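You operate a simulated robot arm through the tools that you are given. There is no shell and no other tool. Be economical: measure what you need, move in short steps, check, and stop when the job is done.

Carry out the task below with a simulated robot arm. There is one attempt and no reset: what you move stays moved.

Task
Polish the dull patch on the table and cover it with the red mat.
Fine: the orange jug goes off it on to the coaster; polish from the open tin with the round brush; brush back. Set down upright: orange jug, yellow round brush. A coat counts when it lies all over at full strength: go over it till it gets no stronger.
Where things are to end (x, y in the base frame): red mat within 0.05 m of [0.71, 0].

It is judged by the outcome, as a careful person would: the job done as asked, and still so three seconds after it is handed in. It fails if anything else is knocked over, pushed out of place, dropped, spilled or broken. Lids that push on must go on centred and level and be pressed home; caps that screw on are set level and turned clockwise until they are tight.

Robot
A 6-joint arm with a two-finger parallel gripper, fixed in place. Base frame: the origin is at the foot of the arm, x ahead of it, y to its left, z up; the work surface is at about z = 0.75. Lengths are in m, angles in rad, forces in N, time in s.
With the tool pointing down near the work surface it reaches from about 0.16 to 0.74 m from the base axis. Its first joint turns from -2.897 to 2.897 rad. Payload 3.91 kg.
The tool frame sits at the grasp point between the pads (the TCP): z along the fingers, y along the line on which they close. The tips reach 0.03 m beyond it. Largest opening 0.11 m; finger width 0.02, thickness 0.01; the body of the gripper, 0.048 by 0.112 m, starts 0.055 m behind the TCP.
Orientation is that of the tool frame in the base frame, as [roll, pitch, yaw] about the fixed x, y, z axes, in that order (R = Rz(yaw) Ry(pitch) Rx(roll)). With the fingers straight down and closing along the base's y, the tool's x points along the base's -x, its y along +y and its z along -z.

Tools
- The arm moves only by the tool move_arm. Its arguments are lists of equal length, an entry for each row: "hand": the finger opening in m, from 0 to 0.11; "dp": the shift along the tool's x, y, z in m, a list of three; "angular": the turn, a rotation vector about the tool's x, y, z in rad, a list of three. In form: {"hand": [hand, ...], "dp": [[tx, ty, tz], ...], "angular": [[rx, ry, rz], ...]}. A call has 1 to 8 rows; each row shifts and turns the commanded pose from where the row before left it, along the tool's axes as they then stand. A row lasts 0.2 s, in which the tool goes at most 0.05 m and 0.15 rad; a call with a longer step from one row to the next is refused whole, and so is a gripper value outside its range. Where a pose cannot be reached the arm comes as near as it can. A force on the tool above 80 N (or 10 N above the force at the start of the call, whichever is more), or a blocked arm, ends the call early, and 0.2 s more pass. The fingers move at their own pace (about 0.045 m/s each) and stop on an object; they squeeze with about 25 N. The grip force told is the motor's: it shows also when the fingers shut on nothing. Time passes only in rows, and 0.2 s behind the last, so rows that do not move let the fingers close. It gives the time, the measured TCP pose, the force on the tool (base axes), the opening and the grip force at its end, in the units of the frame above (readings bear some noise), with the torque about the TCP (base axes, N m) and any sound that the robot's microphone picked up.
- Cameras (640 x 400 px; columns grow to the right, rows downward): "scene" is fixed at [0.3995, 0.5011, 1.5107]; the picture's right is [-0.99, -0.12, 0.00], its down [-0.12, 0.93, -0.34] and it looks along [0.04, -0.33, -0.94] (base axes); focal length 237 px, centre (320, 200). "wrist" rides on the gripper at [0.071, 0.022, -0.107] in the tool frame; the picture's right is [-0.29, 0.96, 0.00], its down [-0.76, -0.23, -0.61] and it looks along [-0.58, -0.18, 0.79] (tool axes); focal length 243 px, centre (320, 200). There is no depth. A picture from a camera that has moved, and an enlarged one, comes with that camera's place and axes in the base frame and with its lens.
- snapshot(camera): a new picture of that camera. It takes no simulated time.
- raise_lower(by): slides the trunk up (or, below 0, down) by that many m; the arm rides with it, the base frame stays. It gives what a move gives, with no picture.
- inspect(camera, box): a new picture of the part [left, top, right, bottom] of that camera's present view, enlarged. It takes no simulated time.
- sign_off(): hands the job in; it is judged then, once.

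Go step by step. Nothing tells you positions but the pictures and the camera data: compare them with the known pose of the tool, close in by small moves and look again before you grip or let go. The budget is 120 turns and 76 pictures, counting those below and the enlarged ones. Unless the task says otherwise, let go and move clear before handing in, and close with one line.

The tools are called after ">>>" as name(argument=value, ...) on one line, values as JSON. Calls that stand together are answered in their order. move_arm: Moves the arm, as the interface text tells. Its arguments: {"type":"object","properties":{"hand":{"type":"array","items":{"type":"number"}},"dp":{"type":"array","items":{"type":"array","items":{"type":"number"}}},"angular":{"type":"array","items":{"type":"array","items":{"type":"number"}}}},"required":["hand","dp","angular"]} The other tools are called the same way: raise_lower (by) slides the trunk up or down; snapshot (camera) takes a picture; inspect (camera, box) takes an enlarged picture of a part of a camera's view; sign_off () hands the job in.

At the start:

```text
time_s: 0.0
position: [0.3043, 0.2669, 1.2103]
orientation: [-3.139, 0.0, -3.141]
contact_force: [-0.5, -0.1, -0.2]
ft_torque: [-0.02, -0.01, -0.01]
gripper_width: 0.1102
grip_force: 0.0
trunk travel left (down, up): [-0.525, 0.065]
```

scene: 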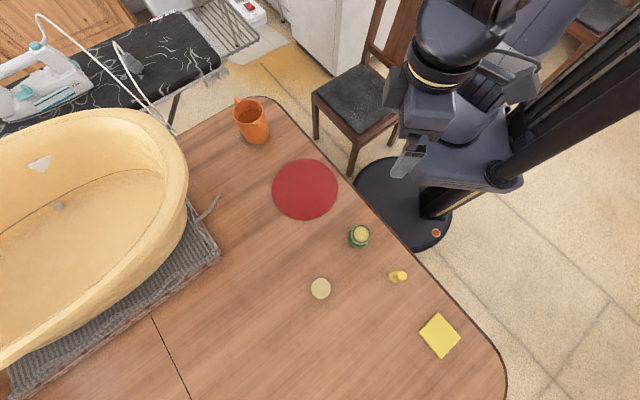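
wrist: 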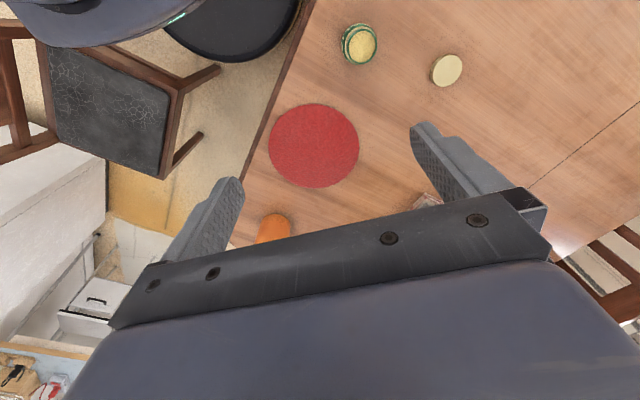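

I can see the orange jug at about (0.70, 0.03), the red mat near (0.49, 0.20), a green tin, a pale disc, a yellow item and a yellow square. I'll enlarge these to tell them apart.

>>> inspect(camera="scene", box=[300, 210, 480, 370])

>>> inspect(camera="scene", box=[190, 80, 350, 230])

```text
2.50 times, centred on (390, 290) of scene
camera zoom: at [0.3995, 0.5011, 1.5107], right [-0.99, -0.12, 0.0], down [-0.12, 0.93, -0.34], along [0.04, -0.33, -0.94], focal length 593 px, centre (145, -25)
```

zoom: 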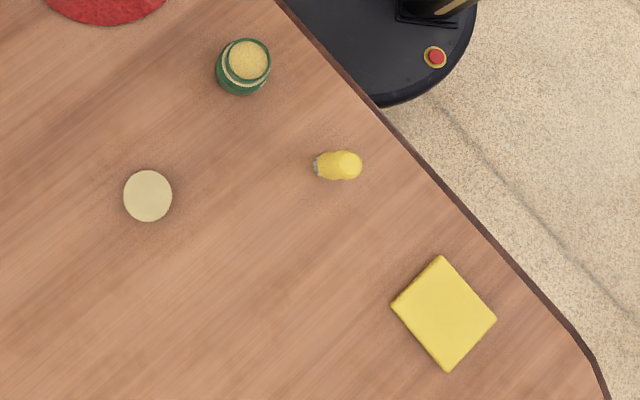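

```text
2.67 times, centred on (270, 155) of scene
camera zoom: at [0.3995, 0.5011, 1.5107], right [-0.99, -0.12, 0.0], down [-0.12, 0.93, -0.34], along [0.04, -0.33, -0.94], focal length 633 px, centre (453, 320)
```

zoom: 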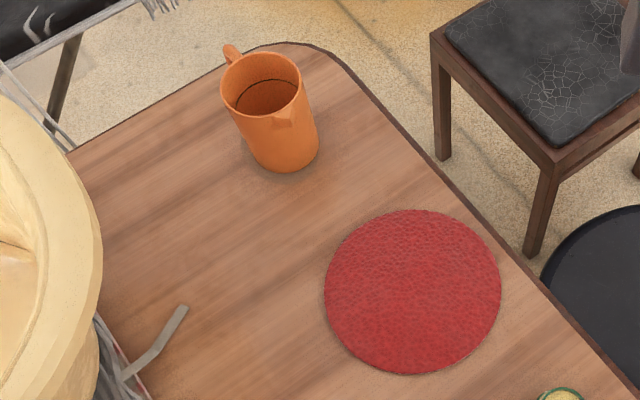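

The pale disc is about 6.5 cm across and the yellow square about 10 cm, so I need a closer view to decide which is the coaster. I'm moving over the left side of the table to look from lower down.

>>> move_arm(hand=[0.11, 0.11, 0.11, 0.11, 0.11, 0.11, 0.11, 0.11], dp=[[0.0125, 0.022, 0.028], [0.0125, 0.022, 0.028], [0.0125, 0.022, 0.028], [0.0125, 0.022, 0.028], [0.0125, 0.022, 0.028], [0.0125, 0.022, 0.028], [0.0125, 0.022, 0.028], [0.0125, 0.022, 0.028]], angular=[[0, 0, 0], [0, 0, 0], [0, 0, 0], [0, 0, 0], [0, 0, 0], [0, 0, 0], [0, 0, 0], [0, 0, 0]])

>>> snapshot(camera="wrist")

```text
time_s: 1.8
position: [0.2063, 0.4442, 0.9868]
orientation: [3.141, -0.002, -3.141]
contact_force: [0.8, 0.4, 0.3]
ft_torque: [0.02, 0.03, 0.02]
gripper_width: 0.1098
grip_force: 0.1
trunk travel left (down, up): [-0.525, 0.065]
```

```text
71 pictures are left
camera wrist: at [0.1339, 0.4662, 1.0933], right [0.29, 0.96, 0.0], down [0.76, -0.23, 0.61], along [0.58, -0.18, -0.79], focal length 243 px, centre (320, 200)
```

wrist: 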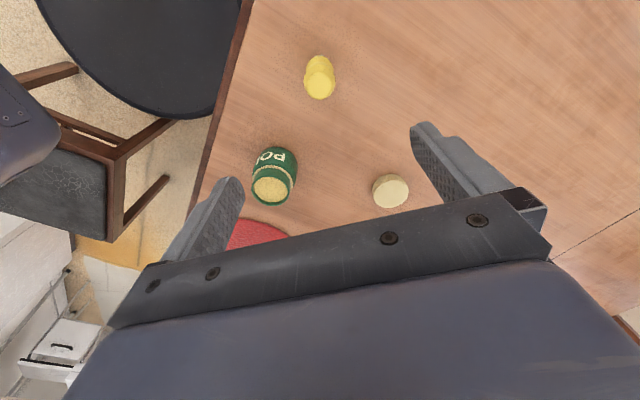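

The pale disc has some thickness, so it looks like the tin's lid. I'm zooming in here, then shifting back to see the yellow square.

>>> inspect(camera="wrist", box=[230, 40, 430, 220])

>>> move_arm(hand=[0.11, 0.11, 0.11, 0.11, 0.11, 0.11, 0.11], dp=[[0.04, 0, 0], [0.04, 0, 0], [0.04, 0, 0], [0.04, 0, 0], [0.04, 0, 0], [0.04, 0, 0], [0.0, 0, 0]], angular=[[0, 0, 0], [0, 0, 0], [0, 0, 0], [0, 0, 0], [0, 0, 0], [0, 0, 0], [0, 0, 0]])

>>> snapshot(camera="wrist")

```text
2.22 times, centred on (330, 130) of wrist
camera zoom: at [0.1339, 0.4662, 1.0933], right [0.29, 0.96, 0.0], down [0.76, -0.23, 0.61], along [0.58, -0.18, -0.79], focal length 539 px, centre (298, 356)
```

zoom: 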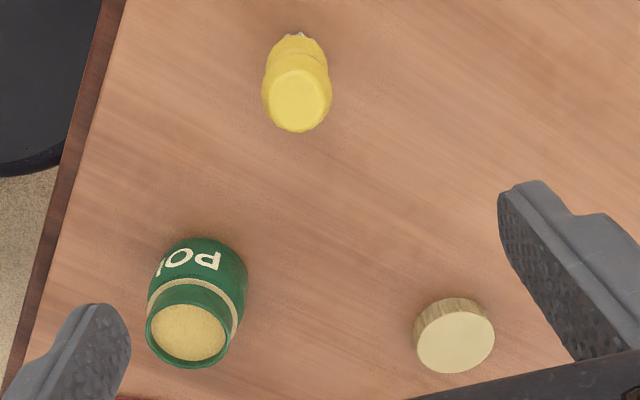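

```text
time_s: 3.4
position: [-0.0364, 0.4446, 0.9878]
orientation: [-3.141, 0.001, -3.141]
contact_force: [-1.2, 0.4, 0.0]
ft_torque: [0.02, -0.07, 0.03]
gripper_width: 0.11
grip_force: 0.1
trunk travel left (down, up): [-0.525, 0.065]
```

```text
69 pictures are left
camera wrist: at [-0.1079, 0.4664, 1.0934], right [0.29, 0.96, 0.0], down [0.76, -0.23, 0.61], along [0.58, -0.18, -0.79], focal length 243 px, centre (320, 200)
```

wrist: 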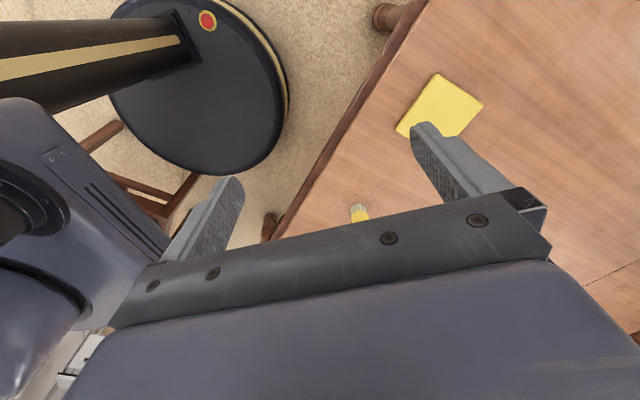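

The tin is labelled "PO…" and the brush stands on its bristles. I'm zooming on the yellow square next.

>>> inspect(camera="wrist", box=[340, 60, 500, 160])

>>> inspect(camera="wrist", box=[330, 190, 390, 230])

```text
4.00 times, centred on (420, 110) of wrist
camera zoom: at [-0.1079, 0.4664, 1.0934], right [0.29, 0.96, 0.0], down [0.76, -0.23, 0.61], along [0.58, -0.18, -0.79], focal length 970 px, centre (-80, 560)
```

zoom: 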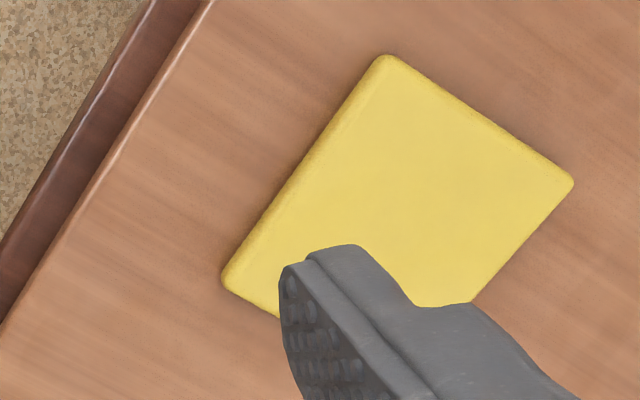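

```text
10.00 times, centred on (360, 210) of wrist
camera zoom: at [-0.1079, 0.4664, 1.0934], right [0.29, 0.96, 0.0], down [0.76, -0.23, 0.61], along [0.58, -0.18, -0.79], focal length 2426 px, centre (-80, 100)
```

zoom: 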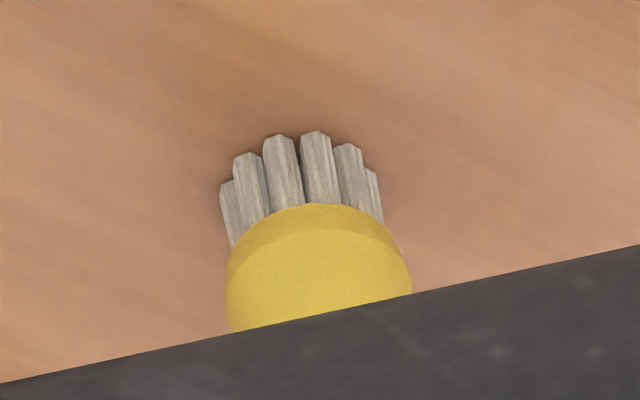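

The square is a 1 cm thick coaster, about 8 cm a side, centred near (0.047, 0.589). I'm now heading to the jug to look at it closely.

>>> move_arm(hand=[0.11, 0.11, 0.11, 0.11, 0.11, 0.11, 0.11], dp=[[-0.0386, -0.028, 0], [-0.0386, -0.028, 0], [-0.0386, -0.028, 0], [-0.0386, -0.028, 0], [-0.0386, -0.028, 0], [-0.0386, -0.028, 0], [-0.0386, -0.028, 0]], angular=[[0, 0, 0], [0, 0, 0], [0, 0, 0], [0, 0, 0], [0, 0, 0], [0, 0, 0], [0, 0, 0]])

>>> move_arm(hand=[0.11, 0.11, 0.11, 0.11, 0.11, 0.11, 0.11], dp=[[-0.0386, -0.028, 0], [-0.0386, -0.028, 0], [-0.0386, -0.028, 0], [-0.0386, -0.028, 0], [-0.0386, -0.028, 0], [-0.0386, -0.028, 0], [-0.0, 0, 0]], angular=[[0, 0, 0], [0, 0, 0], [0, 0, 0], [0, 0, 0], [0, 0, 0], [0, 0, 0], [0, 0, 0]])

>>> snapshot(camera="wrist")

```text
time_s: 5.0
position: [0.2341, 0.2465, 0.987]
orientation: [3.14, -0.002, -3.14]
contact_force: [0.4, 0.4, 0.3]
ft_torque: [0.0, 0.0, -0.02]
gripper_width: 0.1099
grip_force: 0.1
trunk travel left (down, up): [-0.525, 0.065]
```

```text
time_s: 6.6
position: [0.4678, 0.0786, 0.9875]
orientation: [3.141, 0.0, -3.14]
contact_force: [0.5, -0.3, -1.0]
ft_torque: [0.01, 0.02, 0.0]
gripper_width: 0.1099
grip_force: 0.0
trunk travel left (down, up): [-0.525, 0.065]
```

```text
66 pictures are left
camera wrist: at [0.3955, 0.1017, 1.093], right [0.29, 0.96, 0.0], down [0.76, -0.23, 0.61], along [0.58, -0.18, -0.79], focal length 243 px, centre (320, 200)
```

wrist: 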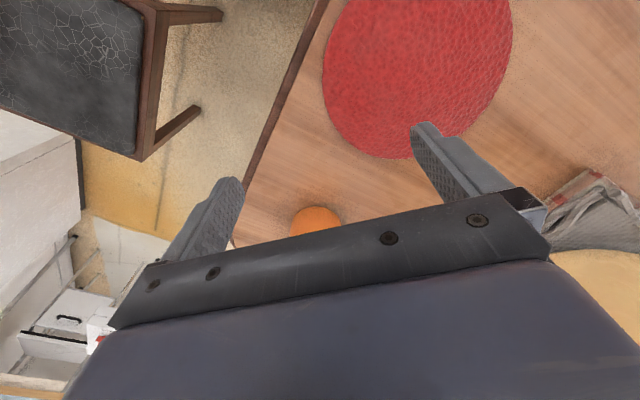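

The wrist camera can't see the jug well from here, so I'm zooming the scene camera on it to measure its width and handle direction.

>>> inspect(camera="scene", box=[220, 85, 290, 155])

```text
5.71 times, centred on (255, 120) of scene
camera zoom: at [0.3995, 0.5011, 1.5107], right [-0.99, -0.12, 0.0], down [-0.12, 0.93, -0.34], along [0.04, -0.33, -0.94], focal length 1356 px, centre (691, 657)
```

zoom: 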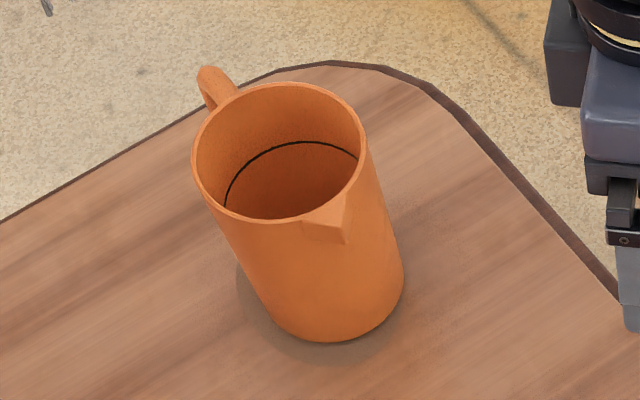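

The jug's axis is at about (0.699, 0.001), its rim is at z≈0.875, it is about 9.5 cm across, and the handle points along (+x, −y). I'm going above it and turning so that the fingers close across the handle axis.

>>> move_arm(hand=[0.11, 0.11, 0.11, 0.11, 0.11], dp=[[-0.0462, -0.0155, 0], [-0.0462, -0.0155, 0], [-0.0462, -0.0155, 0], [-0.0462, -0.0155, 0], [-0.0462, -0.0155, 0]], angular=[[0, 0, 0], [0, 0, 0], [0, 0, 0], [0, 0, 0], [0, 0, 0]])

>>> move_arm(hand=[0.11, 0.11, 0.11, 0.11, 0.11, 0.11], dp=[[0, 0, 0], [0, 0, 0], [0, 0, 0], [0, 0, 0], [0, 0, 0], [0, 0, 0]], angular=[[0, 0, 0.1466], [0, 0, 0.1466], [0, 0, 0.1466], [0, 0, 0.1466], [0, 0, 0.1466], [0, 0, 0]])

>>> inspect(camera="scene", box=[200, 60, 312, 130])

>>> snapshot(camera="wrist")

```text
time_s: 7.8
position: [0.6994, 0.0023, 0.9856]
orientation: [3.141, -0.003, 3.141]
contact_force: [0.0, 0.3, 0.3]
ft_torque: [-0.01, 0.04, 0.01]
gripper_width: 0.1101
grip_force: 0.1
trunk travel left (down, up): [-0.525, 0.065]
```

```text
time_s: 9.2
position: [0.6974, 0.0039, 0.9859]
orientation: [-3.141, 0.0, 2.408]
contact_force: [-0.6, -0.3, 0.4]
ft_torque: [0.01, 0.0, -0.02]
gripper_width: 0.1099
grip_force: 0.2
trunk travel left (down, up): [-0.525, 0.065]
```

```text
5.71 times, centred on (256, 95) of scene
camera zoom: at [0.3995, 0.5011, 1.5107], right [-0.99, -0.12, 0.0], down [-0.12, 0.93, -0.34], along [0.04, -0.33, -0.94], focal length 1356 px, centre (686, 800)
```

zoom: 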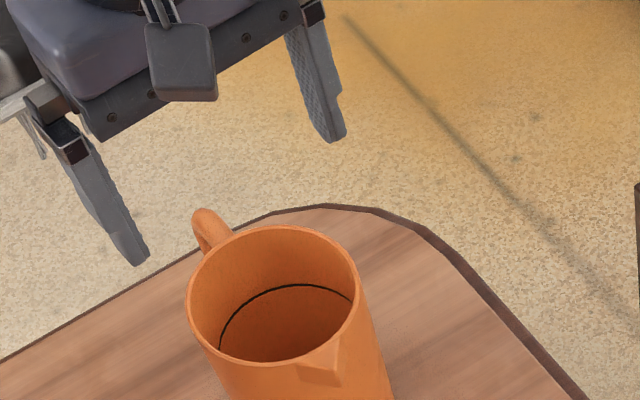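

```text
63 pictures are left
camera wrist: at [0.6586, 0.0667, 1.0928], right [0.86, 0.52, 0.0], down [0.41, -0.68, 0.61], along [0.31, -0.52, -0.79], focal length 243 px, centre (320, 200)
```

wrist: 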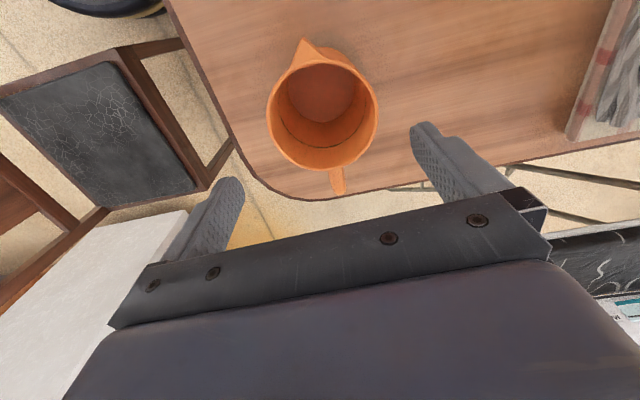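

The wrist view confirms the jug is centred under the tool within a couple of mm, with about 6 mm of clearance each side. I'm descending around it and checking forces on the way.

>>> move_arm(hand=[0.11, 0.11, 0.11, 0.11, 0.11], dp=[[0, 0, 0.025], [0, 0, 0.025], [0, 0, 0.025], [0, 0, 0.015], [0, 0, 0]], angular=[[0, 0, 0], [0, 0, 0], [0, 0, 0], [0, 0, 0], [0, 0, 0]])

>>> snapshot(camera="wrist")

>>> inspect(camera="scene", box=[200, 80, 312, 150])

```text
time_s: 10.4
position: [0.6969, 0.0018, 0.896]
orientation: [3.141, -0.001, 2.409]
contact_force: [0.1, 0.2, -0.2]
ft_torque: [-0.05, 0.03, 0.0]
gripper_width: 0.11
grip_force: 0.0
trunk travel left (down, up): [-0.525, 0.065]
```

```text
62 pictures are left
camera wrist: at [0.659, 0.0669, 1.0017], right [0.86, 0.52, 0.0], down [0.41, -0.68, 0.61], along [0.31, -0.52, -0.79], focal length 243 px, centre (320, 200)
```

wrist: 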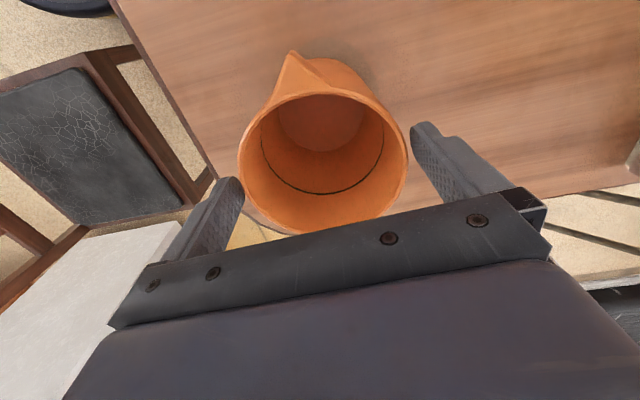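

```text
5.71 times, centred on (256, 115) of scene
camera zoom: at [0.3995, 0.5011, 1.5107], right [-0.99, -0.12, 0.0], down [-0.12, 0.93, -0.34], along [0.04, -0.33, -0.94], focal length 1356 px, centre (686, 686)
```

zoom: 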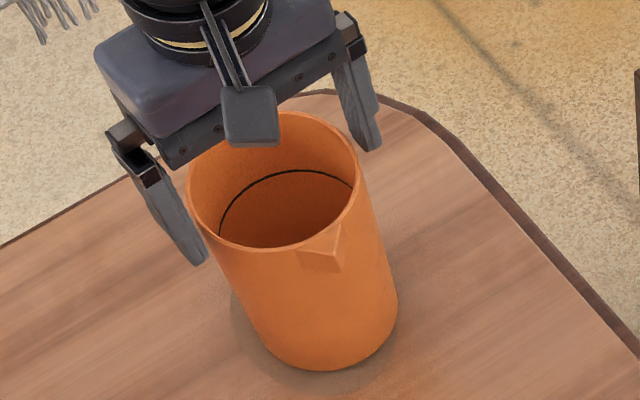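

Correcting for perspective, the jug is centred within about 2 mm, so I'm descending further and then closing.

>>> move_arm(hand=[0.11, 0.11, 0.11, 0.11], dp=[[0, 0.001, 0.015], [0, 0, 0.02], [0, 0, 0.023], [0, 0, 0]], angular=[[0, 0, 0], [0, 0, 0], [0, 0, 0], [0, 0, 0]])

>>> snapshot(camera="wrist")

```text
time_s: 11.4
position: [0.6981, 0.0033, 0.8373]
orientation: [-3.141, 0.001, 2.41]
contact_force: [0.6, -0.1, -0.2]
ft_torque: [-0.01, 0.04, 0.01]
gripper_width: 0.1101
grip_force: 0.0
trunk travel left (down, up): [-0.525, 0.065]
```

```text
60 pictures are left
camera wrist: at [0.6597, 0.0677, 0.9441], right [0.86, 0.52, 0.0], down [0.41, -0.68, 0.61], along [0.31, -0.52, -0.79], focal length 243 px, centre (320, 200)
```

wrist: 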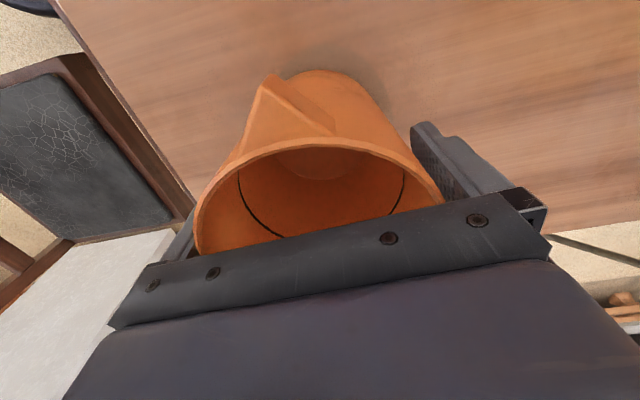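

No contact on the way down and the jug sits between the pads, so I'm closing on it.

>>> move_arm(hand=[0.08, 0.08, 0.08, 0.08], dp=[[0, 0, 0], [0, 0, 0], [0, 0, 0], [0, 0, 0]], angular=[[0, 0, 0], [0, 0, 0], [0, 0, 0], [0, 0, 0]])

```text
time_s: 12.4
position: [0.6979, 0.0025, 0.8388]
orientation: [3.14, 0.0, 2.408]
contact_force: [-0.1, -0.1, -0.3]
ft_torque: [0.01, 0.05, -0.01]
gripper_width: 0.0988
grip_force: 25.2
trunk travel left (down, up): [-0.525, 0.065]
```

Gripped at 0.099 m with 25 N. I'm lifting gently.

>>> move_arm(hand=[0.08, 0.08, 0.08, 0.08, 0.08, 0.08], dp=[[0, 0, -0.01], [0, 0, -0.02], [0, 0, -0.025], [0, 0, -0.025], [0, 0, -0.02], [0, 0, -0.01]], angular=[[0, 0, 0], [0, 0, 0], [0, 0, 0], [0, 0, 0], [0, 0, 0], [0, 0, 0]])

>>> inspect(camera="scene", box=[190, 50, 350, 150])

```text
time_s: 13.8
position: [0.6964, 0.0031, 0.9491]
orientation: [3.14, -0.001, 2.409]
contact_force: [-0.3, 0.3, -1.0]
ft_torque: [0.01, 0.04, 0.0]
gripper_width: 0.0989
grip_force: 25.2
trunk travel left (down, up): [-0.525, 0.065]
```

```text
4.00 times, centred on (270, 100) of scene
camera zoom: at [0.3995, 0.5011, 1.5107], right [-0.99, -0.12, 0.0], down [-0.12, 0.93, -0.34], along [0.04, -0.33, -0.94], focal length 949 px, centre (520, 600)
```

zoom: 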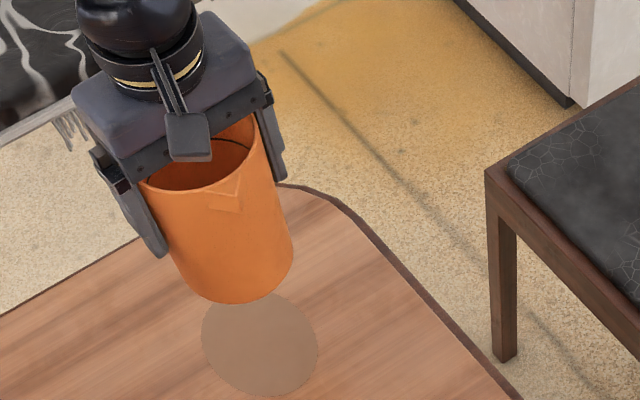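

The jug is up and the dull patch shows at about (0.709, 0.009), roughly 5.5 cm in radius. I'm raising it a bit more and carrying it along a straight line to the coaster, clearing the tin and brush.

>>> move_arm(hand=[0.08, 0.08, 0.08, 0.08, 0.08, 0.08, 0.08, 0.08], dp=[[0, 0, -0.02], [0.01, 0, -0.025], [0.025, 0, -0.015], [0.035, 0, 0], [0.04, 0, 0], [0.04, 0, 0], [0.04, 0, 0], [0.04, 0, 0]], angular=[[0, 0, 0], [0, 0, 0], [0, 0, 0], [0, 0, 0], [0, 0, 0], [0, 0, 0], [0, 0, 0], [0, 0, 0]])

>>> move_arm(hand=[0.08, 0.08, 0.08, 0.08, 0.08, 0.08, 0.08, 0.08], dp=[[0.04, 0, 0], [0.04, 0, 0], [0.04, 0, 0], [0.04, 0, 0], [0.04, 0, 0], [0.04, 0, 0], [0.04, 0, 0], [0.04, 0, 0]], angular=[[0, 0, 0], [0, 0, 0], [0, 0, 0], [0, 0, 0], [0, 0, 0], [0, 0, 0], [0, 0, 0], [0, 0, 0]])

>>> move_arm(hand=[0.08, 0.08, 0.08, 0.08, 0.08, 0.08, 0.08, 0.08], dp=[[0.04, 0, 0], [0.04, 0, 0], [0.04, 0, 0], [0.04, 0, 0], [0.04, 0, 0], [0.04, 0, 0], [0.02, 0, 0], [0.01, 0, 0]], angular=[[0, 0, 0], [0, 0, 0], [0, 0, 0], [0, 0, 0], [0, 0, 0], [0, 0, 0], [0, 0, 0], [0, 0, 0]])

>>> snapshot(camera="scene")

>>> snapshot(camera="wrist")

```text
time_s: 15.6
position: [0.5264, 0.159, 1.0085]
orientation: [-3.14, 0.0, 2.409]
contact_force: [0.4, -0.4, -2.0]
ft_torque: [0.02, 0.04, -0.01]
gripper_width: 0.0992
grip_force: 25.0
trunk travel left (down, up): [-0.525, 0.065]
```

```text
time_s: 17.4
position: [0.2887, 0.3718, 1.0088]
orientation: [3.141, 0.001, 2.409]
contact_force: [-0.2, 0.2, -2.0]
ft_torque: [0.01, 0.02, 0.02]
gripper_width: 0.0987
grip_force: 24.9
trunk travel left (down, up): [-0.525, 0.065]
```

```text
time_s: 19.2
position: [0.0886, 0.5513, 1.0097]
orientation: [-3.141, 0.0, 2.409]
contact_force: [0.1, -0.1, -1.5]
ft_torque: [0.01, 0.01, -0.01]
gripper_width: 0.0991
grip_force: 24.7
trunk travel left (down, up): [-0.525, 0.065]
```

```text
58 pictures are left
```

scene: 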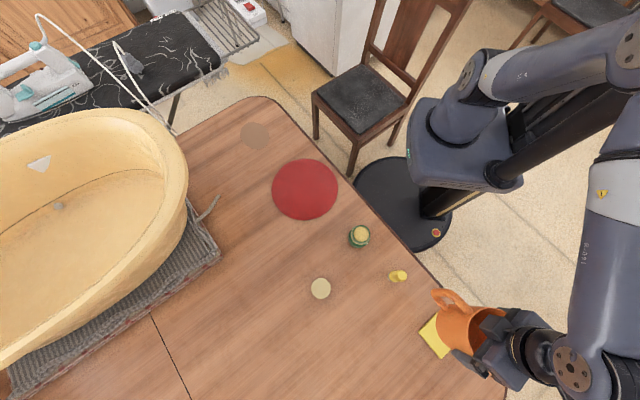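

```text
57 pictures are left
camera wrist: at [0.0492, 0.6158, 1.1151], right [0.86, 0.52, 0.0], down [0.41, -0.68, 0.61], along [0.31, -0.52, -0.79], focal length 243 px, centre (320, 200)
```

wrist: 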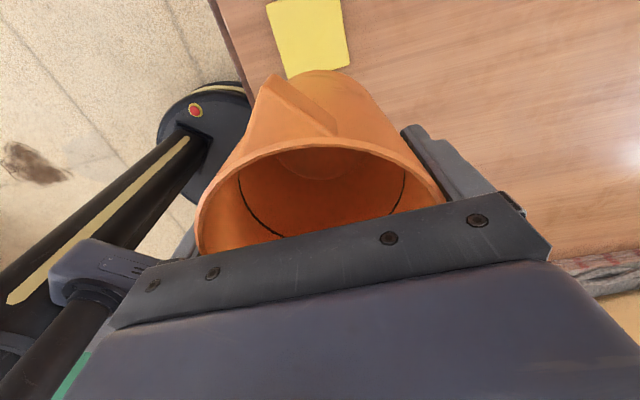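

The patch is visible and undisturbed. The jug needs another 5.6 cm along tool x to be centred on the coaster at (0.048, 0.590), then I'll lower it to just above.

>>> move_arm(hand=[0.08, 0.08, 0.08, 0.08, 0.08, 0.08, 0.08, 0.08], dp=[[0.02, 0, 0], [0.026, 0.0016, 0], [0.01, 0, 0.02], [0, 0, 0.03], [0, 0, 0.03], [0, 0, 0.03], [0, 0, 0.02], [0, 0, 0]], angular=[[0, 0, 0], [0, 0, 0], [0, 0, 0], [0, 0, 0], [0, 0, 0], [0, 0, 0], [0, 0, 0], [0, 0, 0]])

>>> inspect(camera="scene", box=[380, 270, 540, 370])

>>> snapshot(camera="wrist")

```text
time_s: 21.0
position: [0.0469, 0.5893, 0.8774]
orientation: [-3.141, -0.001, 2.409]
contact_force: [-0.5, -0.3, -2.4]
ft_torque: [0.04, 0.02, -0.01]
gripper_width: 0.0989
grip_force: 25.3
trunk travel left (down, up): [-0.525, 0.065]
```

```text
4.00 times, centred on (460, 320) of scene
camera zoom: at [0.3995, 0.5011, 1.5107], right [-0.99, -0.12, 0.0], down [-0.12, 0.93, -0.34], along [0.04, -0.33, -0.94], focal length 949 px, centre (-240, -280)
```

zoom: 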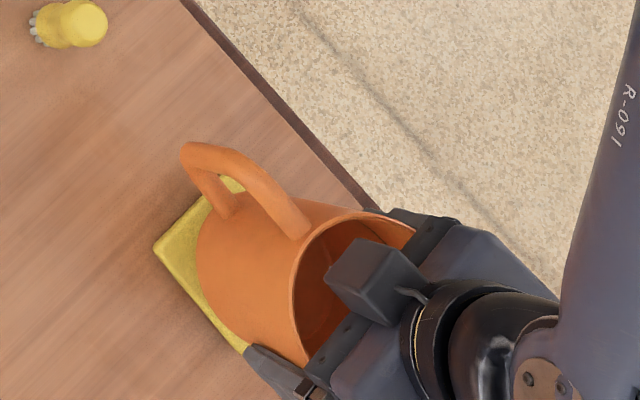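

```text
55 pictures are left
camera wrist: at [0.0086, 0.6542, 0.9838], right [0.86, 0.52, 0.0], down [0.41, -0.68, 0.61], along [0.31, -0.52, -0.79], focal length 243 px, centre (320, 200)
```

wrist: 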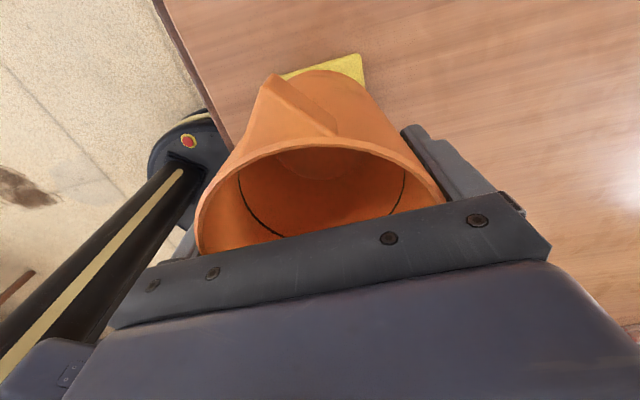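

Alignment looks good, with a slight nudge needed in tool y. I'm lowering onto the coaster in small steps.

>>> move_arm(hand=[0.08, 0.08, 0.08, 0.08], dp=[[0, 0.002, 0.01], [0, 0, 0.01], [0, 0, 0.004], [0, 0, 0]], angular=[[0, 0, 0], [0, 0, 0], [0, 0, 0], [0, 0, 0]])

>>> move_arm(hand=[0.08, 0.08, 0.08], dp=[[0, 0, 0.002], [0, 0, 0.001], [0, 0, 0]], angular=[[0, 0, 0], [0, 0, 0], [0, 0, 0]])

```text
time_s: 22.0
position: [0.048, 0.5922, 0.8541]
orientation: [3.141, 0.002, 2.407]
contact_force: [0.2, -0.3, -1.5]
ft_torque: [0.0, 0.02, -0.03]
gripper_width: 0.0989
grip_force: 25.0
trunk travel left (down, up): [-0.525, 0.065]
```

```text
time_s: 22.8
position: [0.0495, 0.5907, 0.8517]
orientation: [3.141, 0.001, 2.408]
contact_force: [0.6, -0.3, -1.4]
ft_torque: [0.04, 0.02, 0.02]
gripper_width: 0.0987
grip_force: 25.4
trunk travel left (down, up): [-0.525, 0.065]
```

>>> move_arm(hand=[0.08, 0.08, 0.08], dp=[[0, 0, 0.0015], [0, 0, 0.0015], [0, 0, 0]], angular=[[0, 0, 0], [0, 0, 0], [0, 0, 0]])

>>> inspect(camera="scene", box=[400, 290, 480, 340])

```text
time_s: 23.6
position: [0.049, 0.5907, 0.848]
orientation: [-3.141, 0.001, 2.408]
contact_force: [0.1, -0.1, 2.5]
ft_torque: [-0.07, -0.12, -0.02]
gripper_width: 0.0991
grip_force: 25.1
trunk travel left (down, up): [-0.525, 0.065]
```

```text
8.00 times, centred on (440, 315) of scene
camera zoom: at [0.3995, 0.5011, 1.5107], right [-0.99, -0.12, 0.0], down [-0.12, 0.93, -0.34], along [0.04, -0.33, -0.94], focal length 1898 px, centre (-640, -720)
```

zoom: 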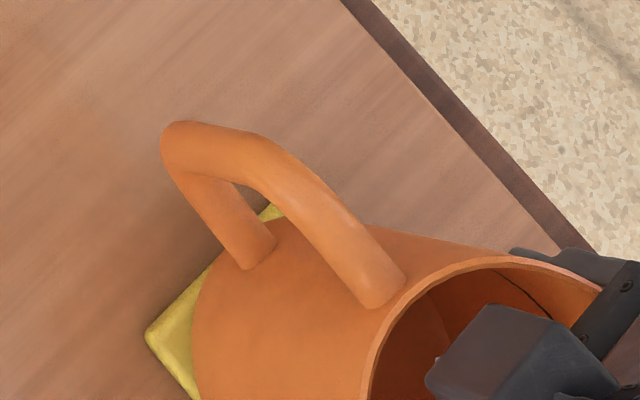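

Contact shows now (force changed by about 4 N), so the jug is seated. I'm releasing and rising straight up.

>>> move_arm(hand=[0.11, 0.11, 0.11, 0.11, 0.11, 0.11, 0.11, 0.11], dp=[[0, 0, 0], [0, 0, 0], [0, 0, -0.01], [0, 0, -0.03], [0, 0, -0.03], [0, 0, -0.03], [0, 0, -0.03], [0, 0, -0.03]], angular=[[0, 0, 0], [0, 0, 0], [0, 0, 0], [0, 0, 0], [0, 0, 0], [0, 0, 0], [0, 0, 0], [0, 0, 0]])

>>> snapshot(camera="wrist")

```text
time_s: 25.4
position: [0.0484, 0.5917, 1.0089]
orientation: [3.14, -0.001, 2.408]
contact_force: [-0.4, 0.6, 0.9]
ft_torque: [0.01, 0.01, 0.0]
gripper_width: 0.1099
grip_force: 0.1
trunk travel left (down, up): [-0.525, 0.065]
```

```text
53 pictures are left
camera wrist: at [0.0099, 0.6564, 1.1148], right [0.86, 0.52, 0.0], down [0.41, -0.68, 0.61], along [0.31, -0.52, -0.79], focal length 243 px, centre (320, 200)
```

wrist: 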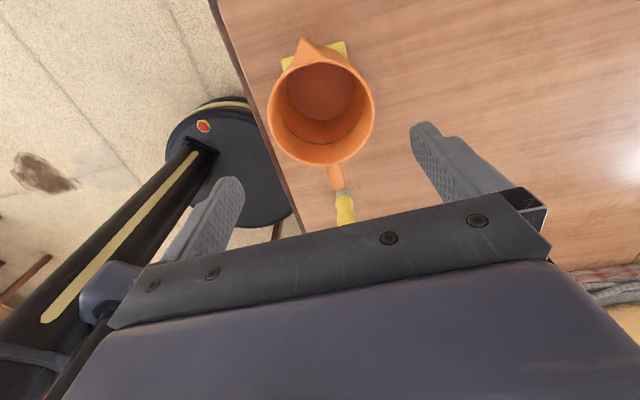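

The jug stands on the coaster, and the brush is visible next. I'm moving over it at about (0.183, 0.452) for a look.

>>> move_arm(hand=[0.11, 0.11, 0.11, 0.11, 0.08, 0.08, 0.08], dp=[[-0.04, -0.0028, 0], [-0.04, -0.0028, 0], [-0.04, -0.0028, 0], [-0.04, -0.0028, 0], [-0.0335, -0.0028, 0], [0, 0, 0.03], [0, 0, 0]], angular=[[0, 0, 0], [0, 0, 0], [0, 0, 0], [0, 0, 0], [0, 0, 0], [0, 0, 0], [0, 0, 0]])

>>> snapshot(camera="wrist")

>>> inspect(camera="scene", box=[370, 250, 450, 300])

```text
time_s: 27.0
position: [0.1833, 0.4527, 0.9783]
orientation: [-3.141, 0.0, 2.409]
contact_force: [-0.2, 0.1, 0.6]
ft_torque: [-0.01, -0.04, 0.03]
gripper_width: 0.0797
grip_force: 0.0
trunk travel left (down, up): [-0.525, 0.065]
```

```text
52 pictures are left
camera wrist: at [0.1447, 0.5163, 1.0843], right [0.86, 0.52, 0.0], down [0.41, -0.68, 0.61], along [0.31, -0.52, -0.79], focal length 243 px, centre (320, 200)
```

wrist: 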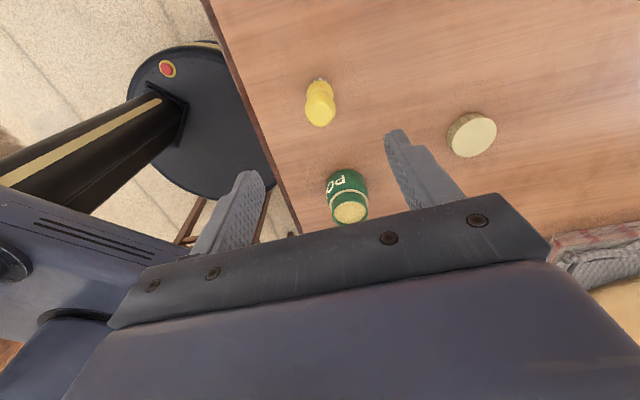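

```text
8.00 times, centred on (410, 275) of scene
camera zoom: at [0.3995, 0.5011, 1.5107], right [-0.99, -0.12, 0.0], down [-0.12, 0.93, -0.34], along [0.04, -0.33, -0.94], focal length 1898 px, centre (-400, -400)
```

zoom: 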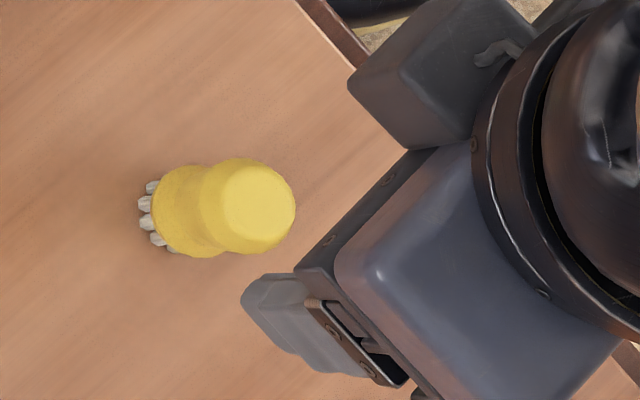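

The brush is vertical at about (0.183, 0.452) with its top at z≈0.85, directly under the tool. I'm descending to grip its upper part.

>>> move_arm(hand=[0.08, 0.08, 0.08, 0.08, 0.08, 0.08], dp=[[0.0, 0, 0.03], [0, 0, 0.03], [0, 0, 0.03], [0, 0, 0.03], [0, 0, 0.028], [0, 0, 0]], angular=[[0, 0, 0], [0, 0, 0], [0, 0, 0], [0, 0, 0], [0, 0, 0], [0, 0, 0]])

>>> inspect(camera="wrist", box=[200, 60, 440, 210])

```text
time_s: 28.4
position: [0.1825, 0.4521, 0.8307]
orientation: [-3.141, 0.0, 2.408]
contact_force: [0.4, -0.7, 0.9]
ft_torque: [0.01, -0.01, 0.0]
gripper_width: 0.0801
grip_force: 0.1
trunk travel left (down, up): [-0.525, 0.065]
```

```text
2.67 times, centred on (320, 135) of wrist
camera zoom: at [0.1444, 0.5159, 0.9366], right [0.86, 0.52, 0.0], down [0.41, -0.68, 0.61], along [0.31, -0.52, -0.79], focal length 647 px, centre (320, 373)
```

zoom: 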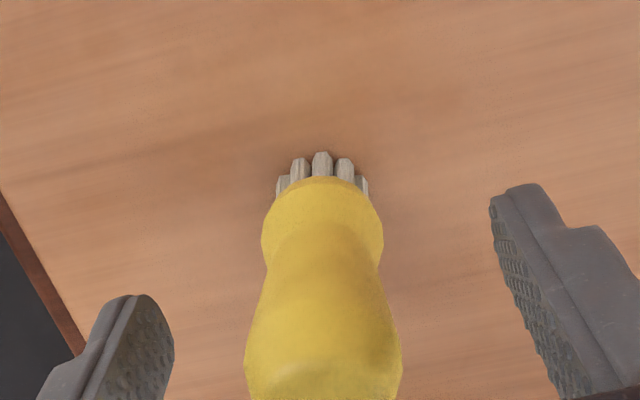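

The brush sits centred between the pads. I'm closing on it.

>>> move_arm(hand=[0.01, 0.01, 0.01, 0.01, 0.01, 0.01], dp=[[0, 0, 0], [0, 0, 0], [0, 0, 0], [0, 0, 0], [0, 0, 0], [0, 0, 0]], angular=[[0, 0, 0], [0, 0, 0], [0, 0, 0], [0, 0, 0], [0, 0, 0], [0, 0, 0]])

>>> move_arm(hand=[0.01, 0.01, 0.01, 0.01, 0.01], dp=[[0, 0, -0.02], [0, 0, -0.04], [0, 0, -0.04], [0, 0, -0.03], [0, 0, 0]], angular=[[0, 0, 0], [0, 0, 0], [0, 0, 0], [0, 0, 0], [0, 0, 0]])

>>> snapshot(camera="wrist")

>>> inspect(camera="scene", box=[310, 200, 390, 250])

```text
time_s: 29.8
position: [0.1827, 0.4514, 0.8306]
orientation: [-3.14, 0.0, 2.409]
contact_force: [1.1, -0.1, -0.2]
ft_torque: [-0.01, -0.01, 0.0]
gripper_width: 0.0294
grip_force: 24.7
trunk travel left (down, up): [-0.525, 0.065]
```

```text
time_s: 31.0
position: [0.183, 0.4508, 0.9604]
orientation: [-3.14, 0.0, 2.408]
contact_force: [0.1, -0.5, 0.0]
ft_torque: [0.04, 0.03, -0.01]
gripper_width: 0.0295
grip_force: 24.4
trunk travel left (down, up): [-0.525, 0.065]
```

```text
49 pictures are left
camera wrist: at [0.1447, 0.5158, 1.0661], right [0.86, 0.52, 0.0], down [0.41, -0.68, 0.61], along [0.31, -0.52, -0.79], focal length 243 px, centre (320, 200)
```

wrist: 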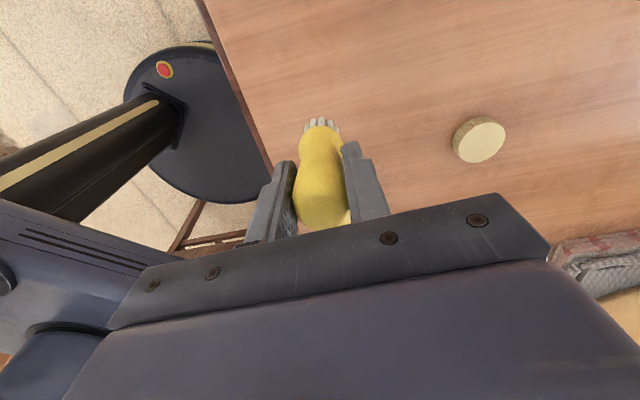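

```text
8.00 times, centred on (350, 225) of scene
camera zoom: at [0.3995, 0.5011, 1.5107], right [-0.99, -0.12, 0.0], down [-0.12, 0.93, -0.34], along [0.04, -0.33, -0.94], focal length 1898 px, centre (80, 0)
```

zoom: 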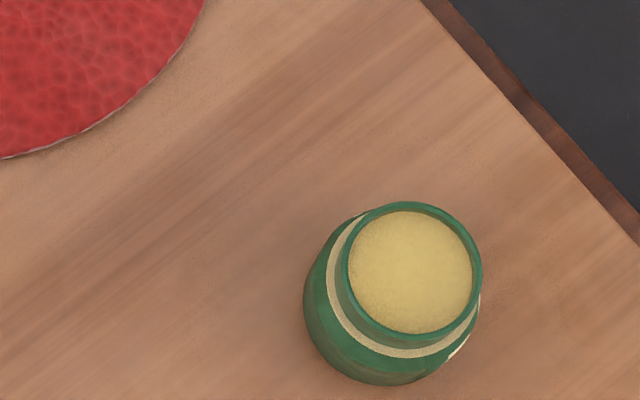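

I have the brush. The tin's mouth is centred at about (0.295, 0.350) with the rim near z≈0.825, so I'm moving above it.

>>> move_arm(hand=[0.01, 0.01, 0.01, 0.01, 0.01], dp=[[-0.04, 0, 0], [-0.04, 0, 0], [-0.04, 0, 0], [-0.0307, 0, 0.03], [0, 0, 0]], angular=[[0, 0, 0], [0, 0, 0], [0, 0, 0], [0, 0, 0], [0, 0, 0]])

>>> inspect(camera="wrist", box=[240, 60, 400, 160])

>>> inspect(camera="scene", box=[310, 200, 390, 250])

```text
time_s: 32.2
position: [0.2956, 0.3502, 0.9298]
orientation: [-3.14, 0.002, 2.409]
contact_force: [0.1, 0.3, -0.3]
ft_torque: [0.01, 0.03, 0.04]
gripper_width: 0.0294
grip_force: 24.9
trunk travel left (down, up): [-0.525, 0.065]
```

```text
4.00 times, centred on (320, 110) of wrist
camera zoom: at [0.257, 0.4148, 1.0362], right [0.86, 0.52, 0.0], down [0.41, -0.68, 0.61], along [0.31, -0.52, -0.79], focal length 970 px, centre (320, 560)
```

zoom: 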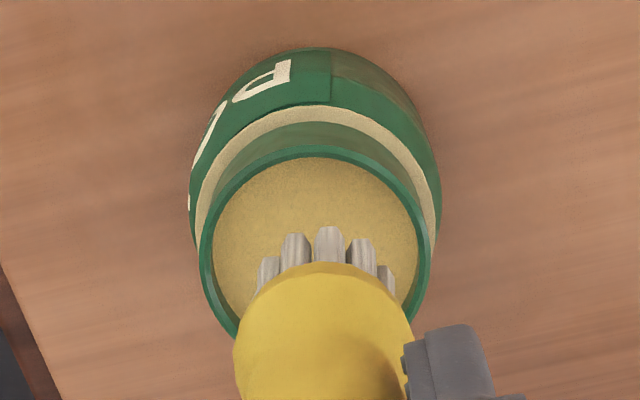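

```text
8.00 times, centred on (350, 225) of scene
camera zoom: at [0.3995, 0.5011, 1.5107], right [-0.99, -0.12, 0.0], down [-0.12, 0.93, -0.34], along [0.04, -0.33, -0.94], focal length 1898 px, centre (80, 0)
```

zoom: 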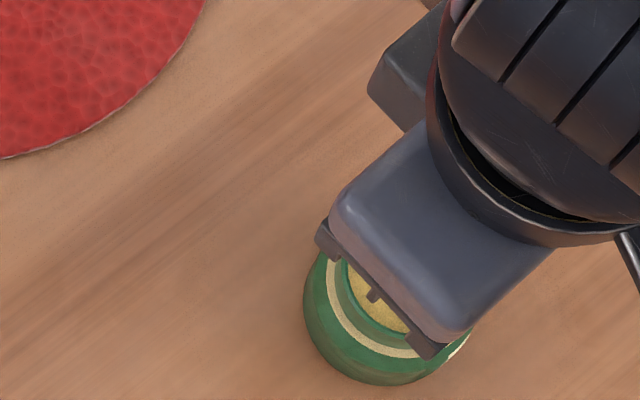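

The bristles are over the opening, within about 2 mm. I'm lowering in small steps into the polish.

>>> move_arm(hand=[0.01, 0.01, 0.01, 0.01], dp=[[0, -0.0015, 0.01], [0, 0, 0.015], [0, 0, 0.012], [0, 0, 0]], angular=[[0, 0, 0], [0, 0, 0], [0, 0, 0], [0, 0, 0]])

>>> inspect(camera="wrist", box=[240, 60, 400, 160])

```text
time_s: 33.2
position: [0.2944, 0.3492, 0.8933]
orientation: [3.141, 0.0, 2.408]
contact_force: [1.2, 1.9, 12.4]
ft_torque: [0.06, -0.1, -0.01]
gripper_width: 0.0291
grip_force: 24.8
trunk travel left (down, up): [-0.525, 0.065]
```

```text
4.00 times, centred on (320, 110) of wrist
camera zoom: at [0.255, 0.4143, 0.9993], right [0.86, 0.52, 0.0], down [0.41, -0.68, 0.61], along [0.32, -0.52, -0.79], focal length 970 px, centre (320, 560)
```

zoom: 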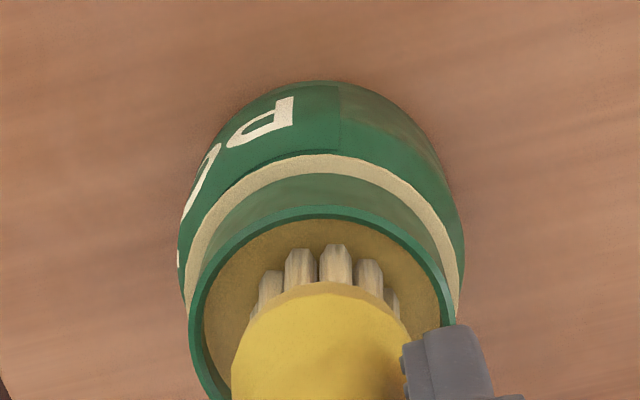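

Contact at 12 N: the bristles touched the polish at about z=0.813. I'm lifting to check that they took some.

>>> move_arm(hand=[0.01, 0.01, 0.01, 0.01], dp=[[0, 0, -0.015], [0, 0, -0.03], [0, 0, -0.03], [0, 0, 0]], angular=[[0, 0, 0], [0, 0, 0], [0, 0, 0], [0, 0, 0]])

>>> inspect(camera="wrist", box=[240, 60, 400, 160])

```text
time_s: 34.2
position: [0.2942, 0.3481, 0.9699]
orientation: [-3.141, 0.001, 2.409]
contact_force: [0.1, 0.2, -0.3]
ft_torque: [0.0, 0.01, -0.01]
gripper_width: 0.029
grip_force: 25.3
trunk travel left (down, up): [-0.525, 0.065]
```

```text
4.00 times, centred on (320, 110) of wrist
camera zoom: at [0.2556, 0.4138, 1.0752], right [0.86, 0.52, 0.0], down [0.41, -0.68, 0.61], along [0.31, -0.52, -0.79], focal length 970 px, centre (320, 560)
```

zoom: 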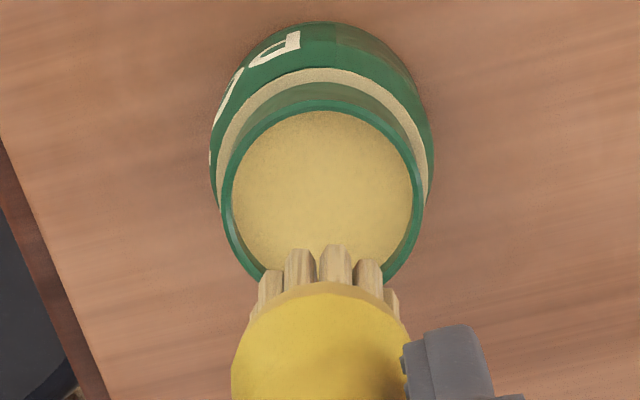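

The bristles are now tinted with polish; the brush slipped up about 1 cm in the grip. I'm taking a clear scene look at the patch before moving over.

>>> inspect(camera="scene", box=[215, 110, 295, 160])

>>> move_arm(hand=[0.01, 0.01, 0.01, 0.01, 0.01, 0.01], dp=[[-0.0446, 0.0021, 0], [-0.0446, 0.0021, 0], [-0.0446, 0.0021, 0], [-0.0446, 0.0021, 0], [-0.0446, 0.0021, 0], [-0.0446, 0.0021, 0]], angular=[[0, 0, 0], [0, 0, 0], [0, 0, 0], [0, 0, 0], [0, 0, 0], [0, 0, 0]])

>>> move_arm(hand=[0.01, 0.01, 0.01, 0.01, 0.01, 0.01], dp=[[-0.0446, 0.0021, 0], [-0.0446, 0.0021, 0], [-0.0446, 0.0021, 0], [-0.0446, 0.0021, 0], [-0.0446, 0.0021, 0], [0, 0, 0]], angular=[[0, 0, 0], [0, 0, 0], [0, 0, 0], [0, 0, 0], [0, 0, 0], [0, 0, 0]])

>>> snapshot(camera="wrist")

```text
8.00 times, centred on (255, 135) of scene
camera zoom: at [0.3995, 0.5011, 1.5107], right [-0.99, -0.12, 0.0], down [-0.12, 0.93, -0.34], along [0.04, -0.33, -0.94], focal length 1898 px, centre (840, 720)
```

zoom: 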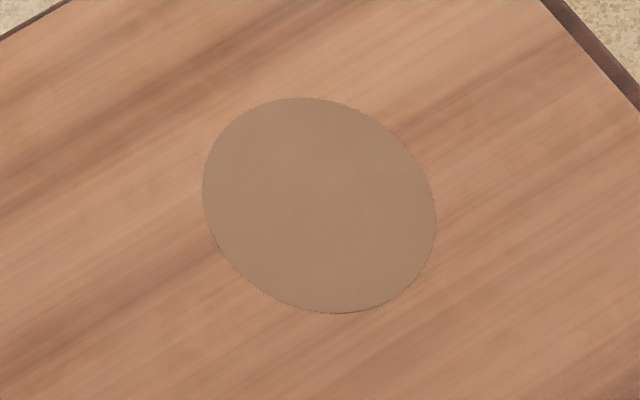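

```text
time_s: 35.6
position: [0.503, 0.1804, 0.9694]
orientation: [3.141, 0.001, 2.41]
contact_force: [0.5, 0.3, 0.3]
ft_torque: [-0.01, 0.0, 0.0]
gripper_width: 0.0296
grip_force: 24.8
trunk travel left (down, up): [-0.525, 0.065]
```

```text
time_s: 37.0
position: [0.675, 0.0374, 0.9698]
orientation: [3.141, -0.003, 2.407]
contact_force: [0.3, -0.6, -1.8]
ft_torque: [0.02, 0.01, -0.01]
gripper_width: 0.0289
grip_force: 24.5
trunk travel left (down, up): [-0.525, 0.065]
```

```text
42 pictures are left
camera wrist: at [0.6364, 0.1025, 1.0758], right [0.86, 0.52, 0.0], down [0.41, -0.68, 0.61], along [0.31, -0.52, -0.79], focal length 243 px, centre (320, 200)
```

wrist: 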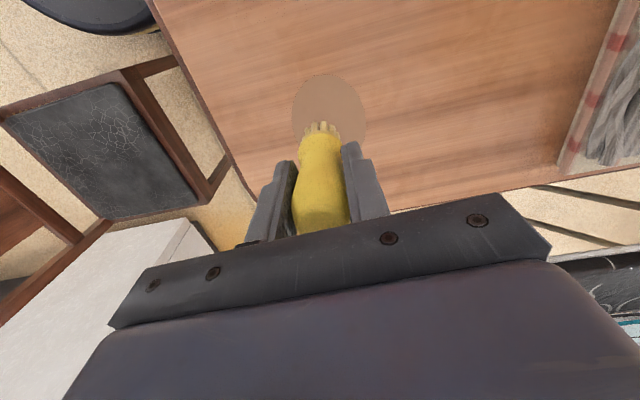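

The patch is centred at about (0.708, 0.008) with a radius of about 5.75 cm. I'm moving over its centre and descending to just above the surface.

>>> move_arm(hand=[0.01, 0.01, 0.01, 0.01, 0.01, 0.01], dp=[[-0.044, -0.0015, 0], [0, 0, 0.04], [0, 0, 0.04], [0, 0, 0.04], [0, 0, 0.018], [0, 0, 0]], angular=[[0, 0, 0], [0, 0, 0], [0, 0, 0], [0, 0, 0], [0, 0, 0], [0, 0, 0]])

>>> inspect(camera="wrist", box=[240, 60, 400, 160])

```text
time_s: 38.4
position: [0.7073, 0.009, 0.8297]
orientation: [3.142, -0.001, 2.408]
contact_force: [0.7, 0.3, -1.0]
ft_torque: [0.01, 0.02, 0.0]
gripper_width: 0.0289
grip_force: 24.7
trunk travel left (down, up): [-0.525, 0.065]
```

```text
4.00 times, centred on (320, 110) of wrist
camera zoom: at [0.6682, 0.073, 0.9366], right [0.86, 0.52, 0.0], down [0.41, -0.68, 0.61], along [0.31, -0.52, -0.79], focal length 970 px, centre (320, 560)
```

zoom: 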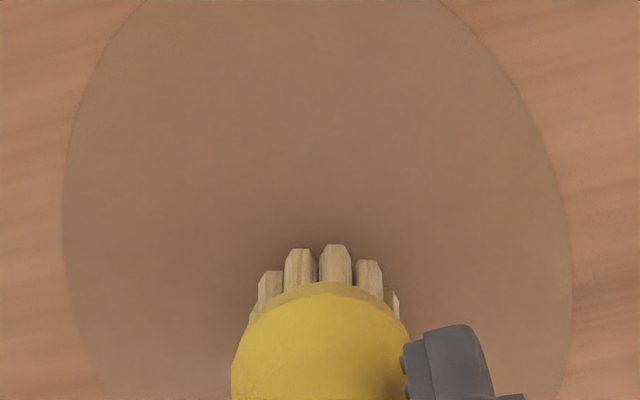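

The brush is centred over the patch. I'm lowering to contact.

>>> move_arm(hand=[0.01, 0.01, 0.01], dp=[[0, 0, 0.004], [0, 0, 0.003], [0, 0, 0]], angular=[[0, 0, 0], [0, 0, 0], [0, 0, 0]])

>>> move_arm(hand=[0.01, 0.01], dp=[[0, 0, 0.003], [0, 0, 0]], angular=[[0, 0, 0], [0, 0, 0]])

```text
time_s: 39.2
position: [0.7063, 0.0089, 0.824]
orientation: [-3.141, 0.0, 2.408]
contact_force: [0.3, -0.6, -0.7]
ft_torque: [-0.01, -0.03, 0.02]
gripper_width: 0.029
grip_force: 24.9
trunk travel left (down, up): [-0.525, 0.065]
```

```text
time_s: 39.8
position: [0.7061, 0.0086, 0.8239]
orientation: [3.139, 0.004, 2.41]
contact_force: [-2.8, 0.6, 14.6]
ft_torque: [0.0, 0.29, 0.03]
gripper_width: 0.0292
grip_force: 25.2
trunk travel left (down, up): [-0.525, 0.065]
```

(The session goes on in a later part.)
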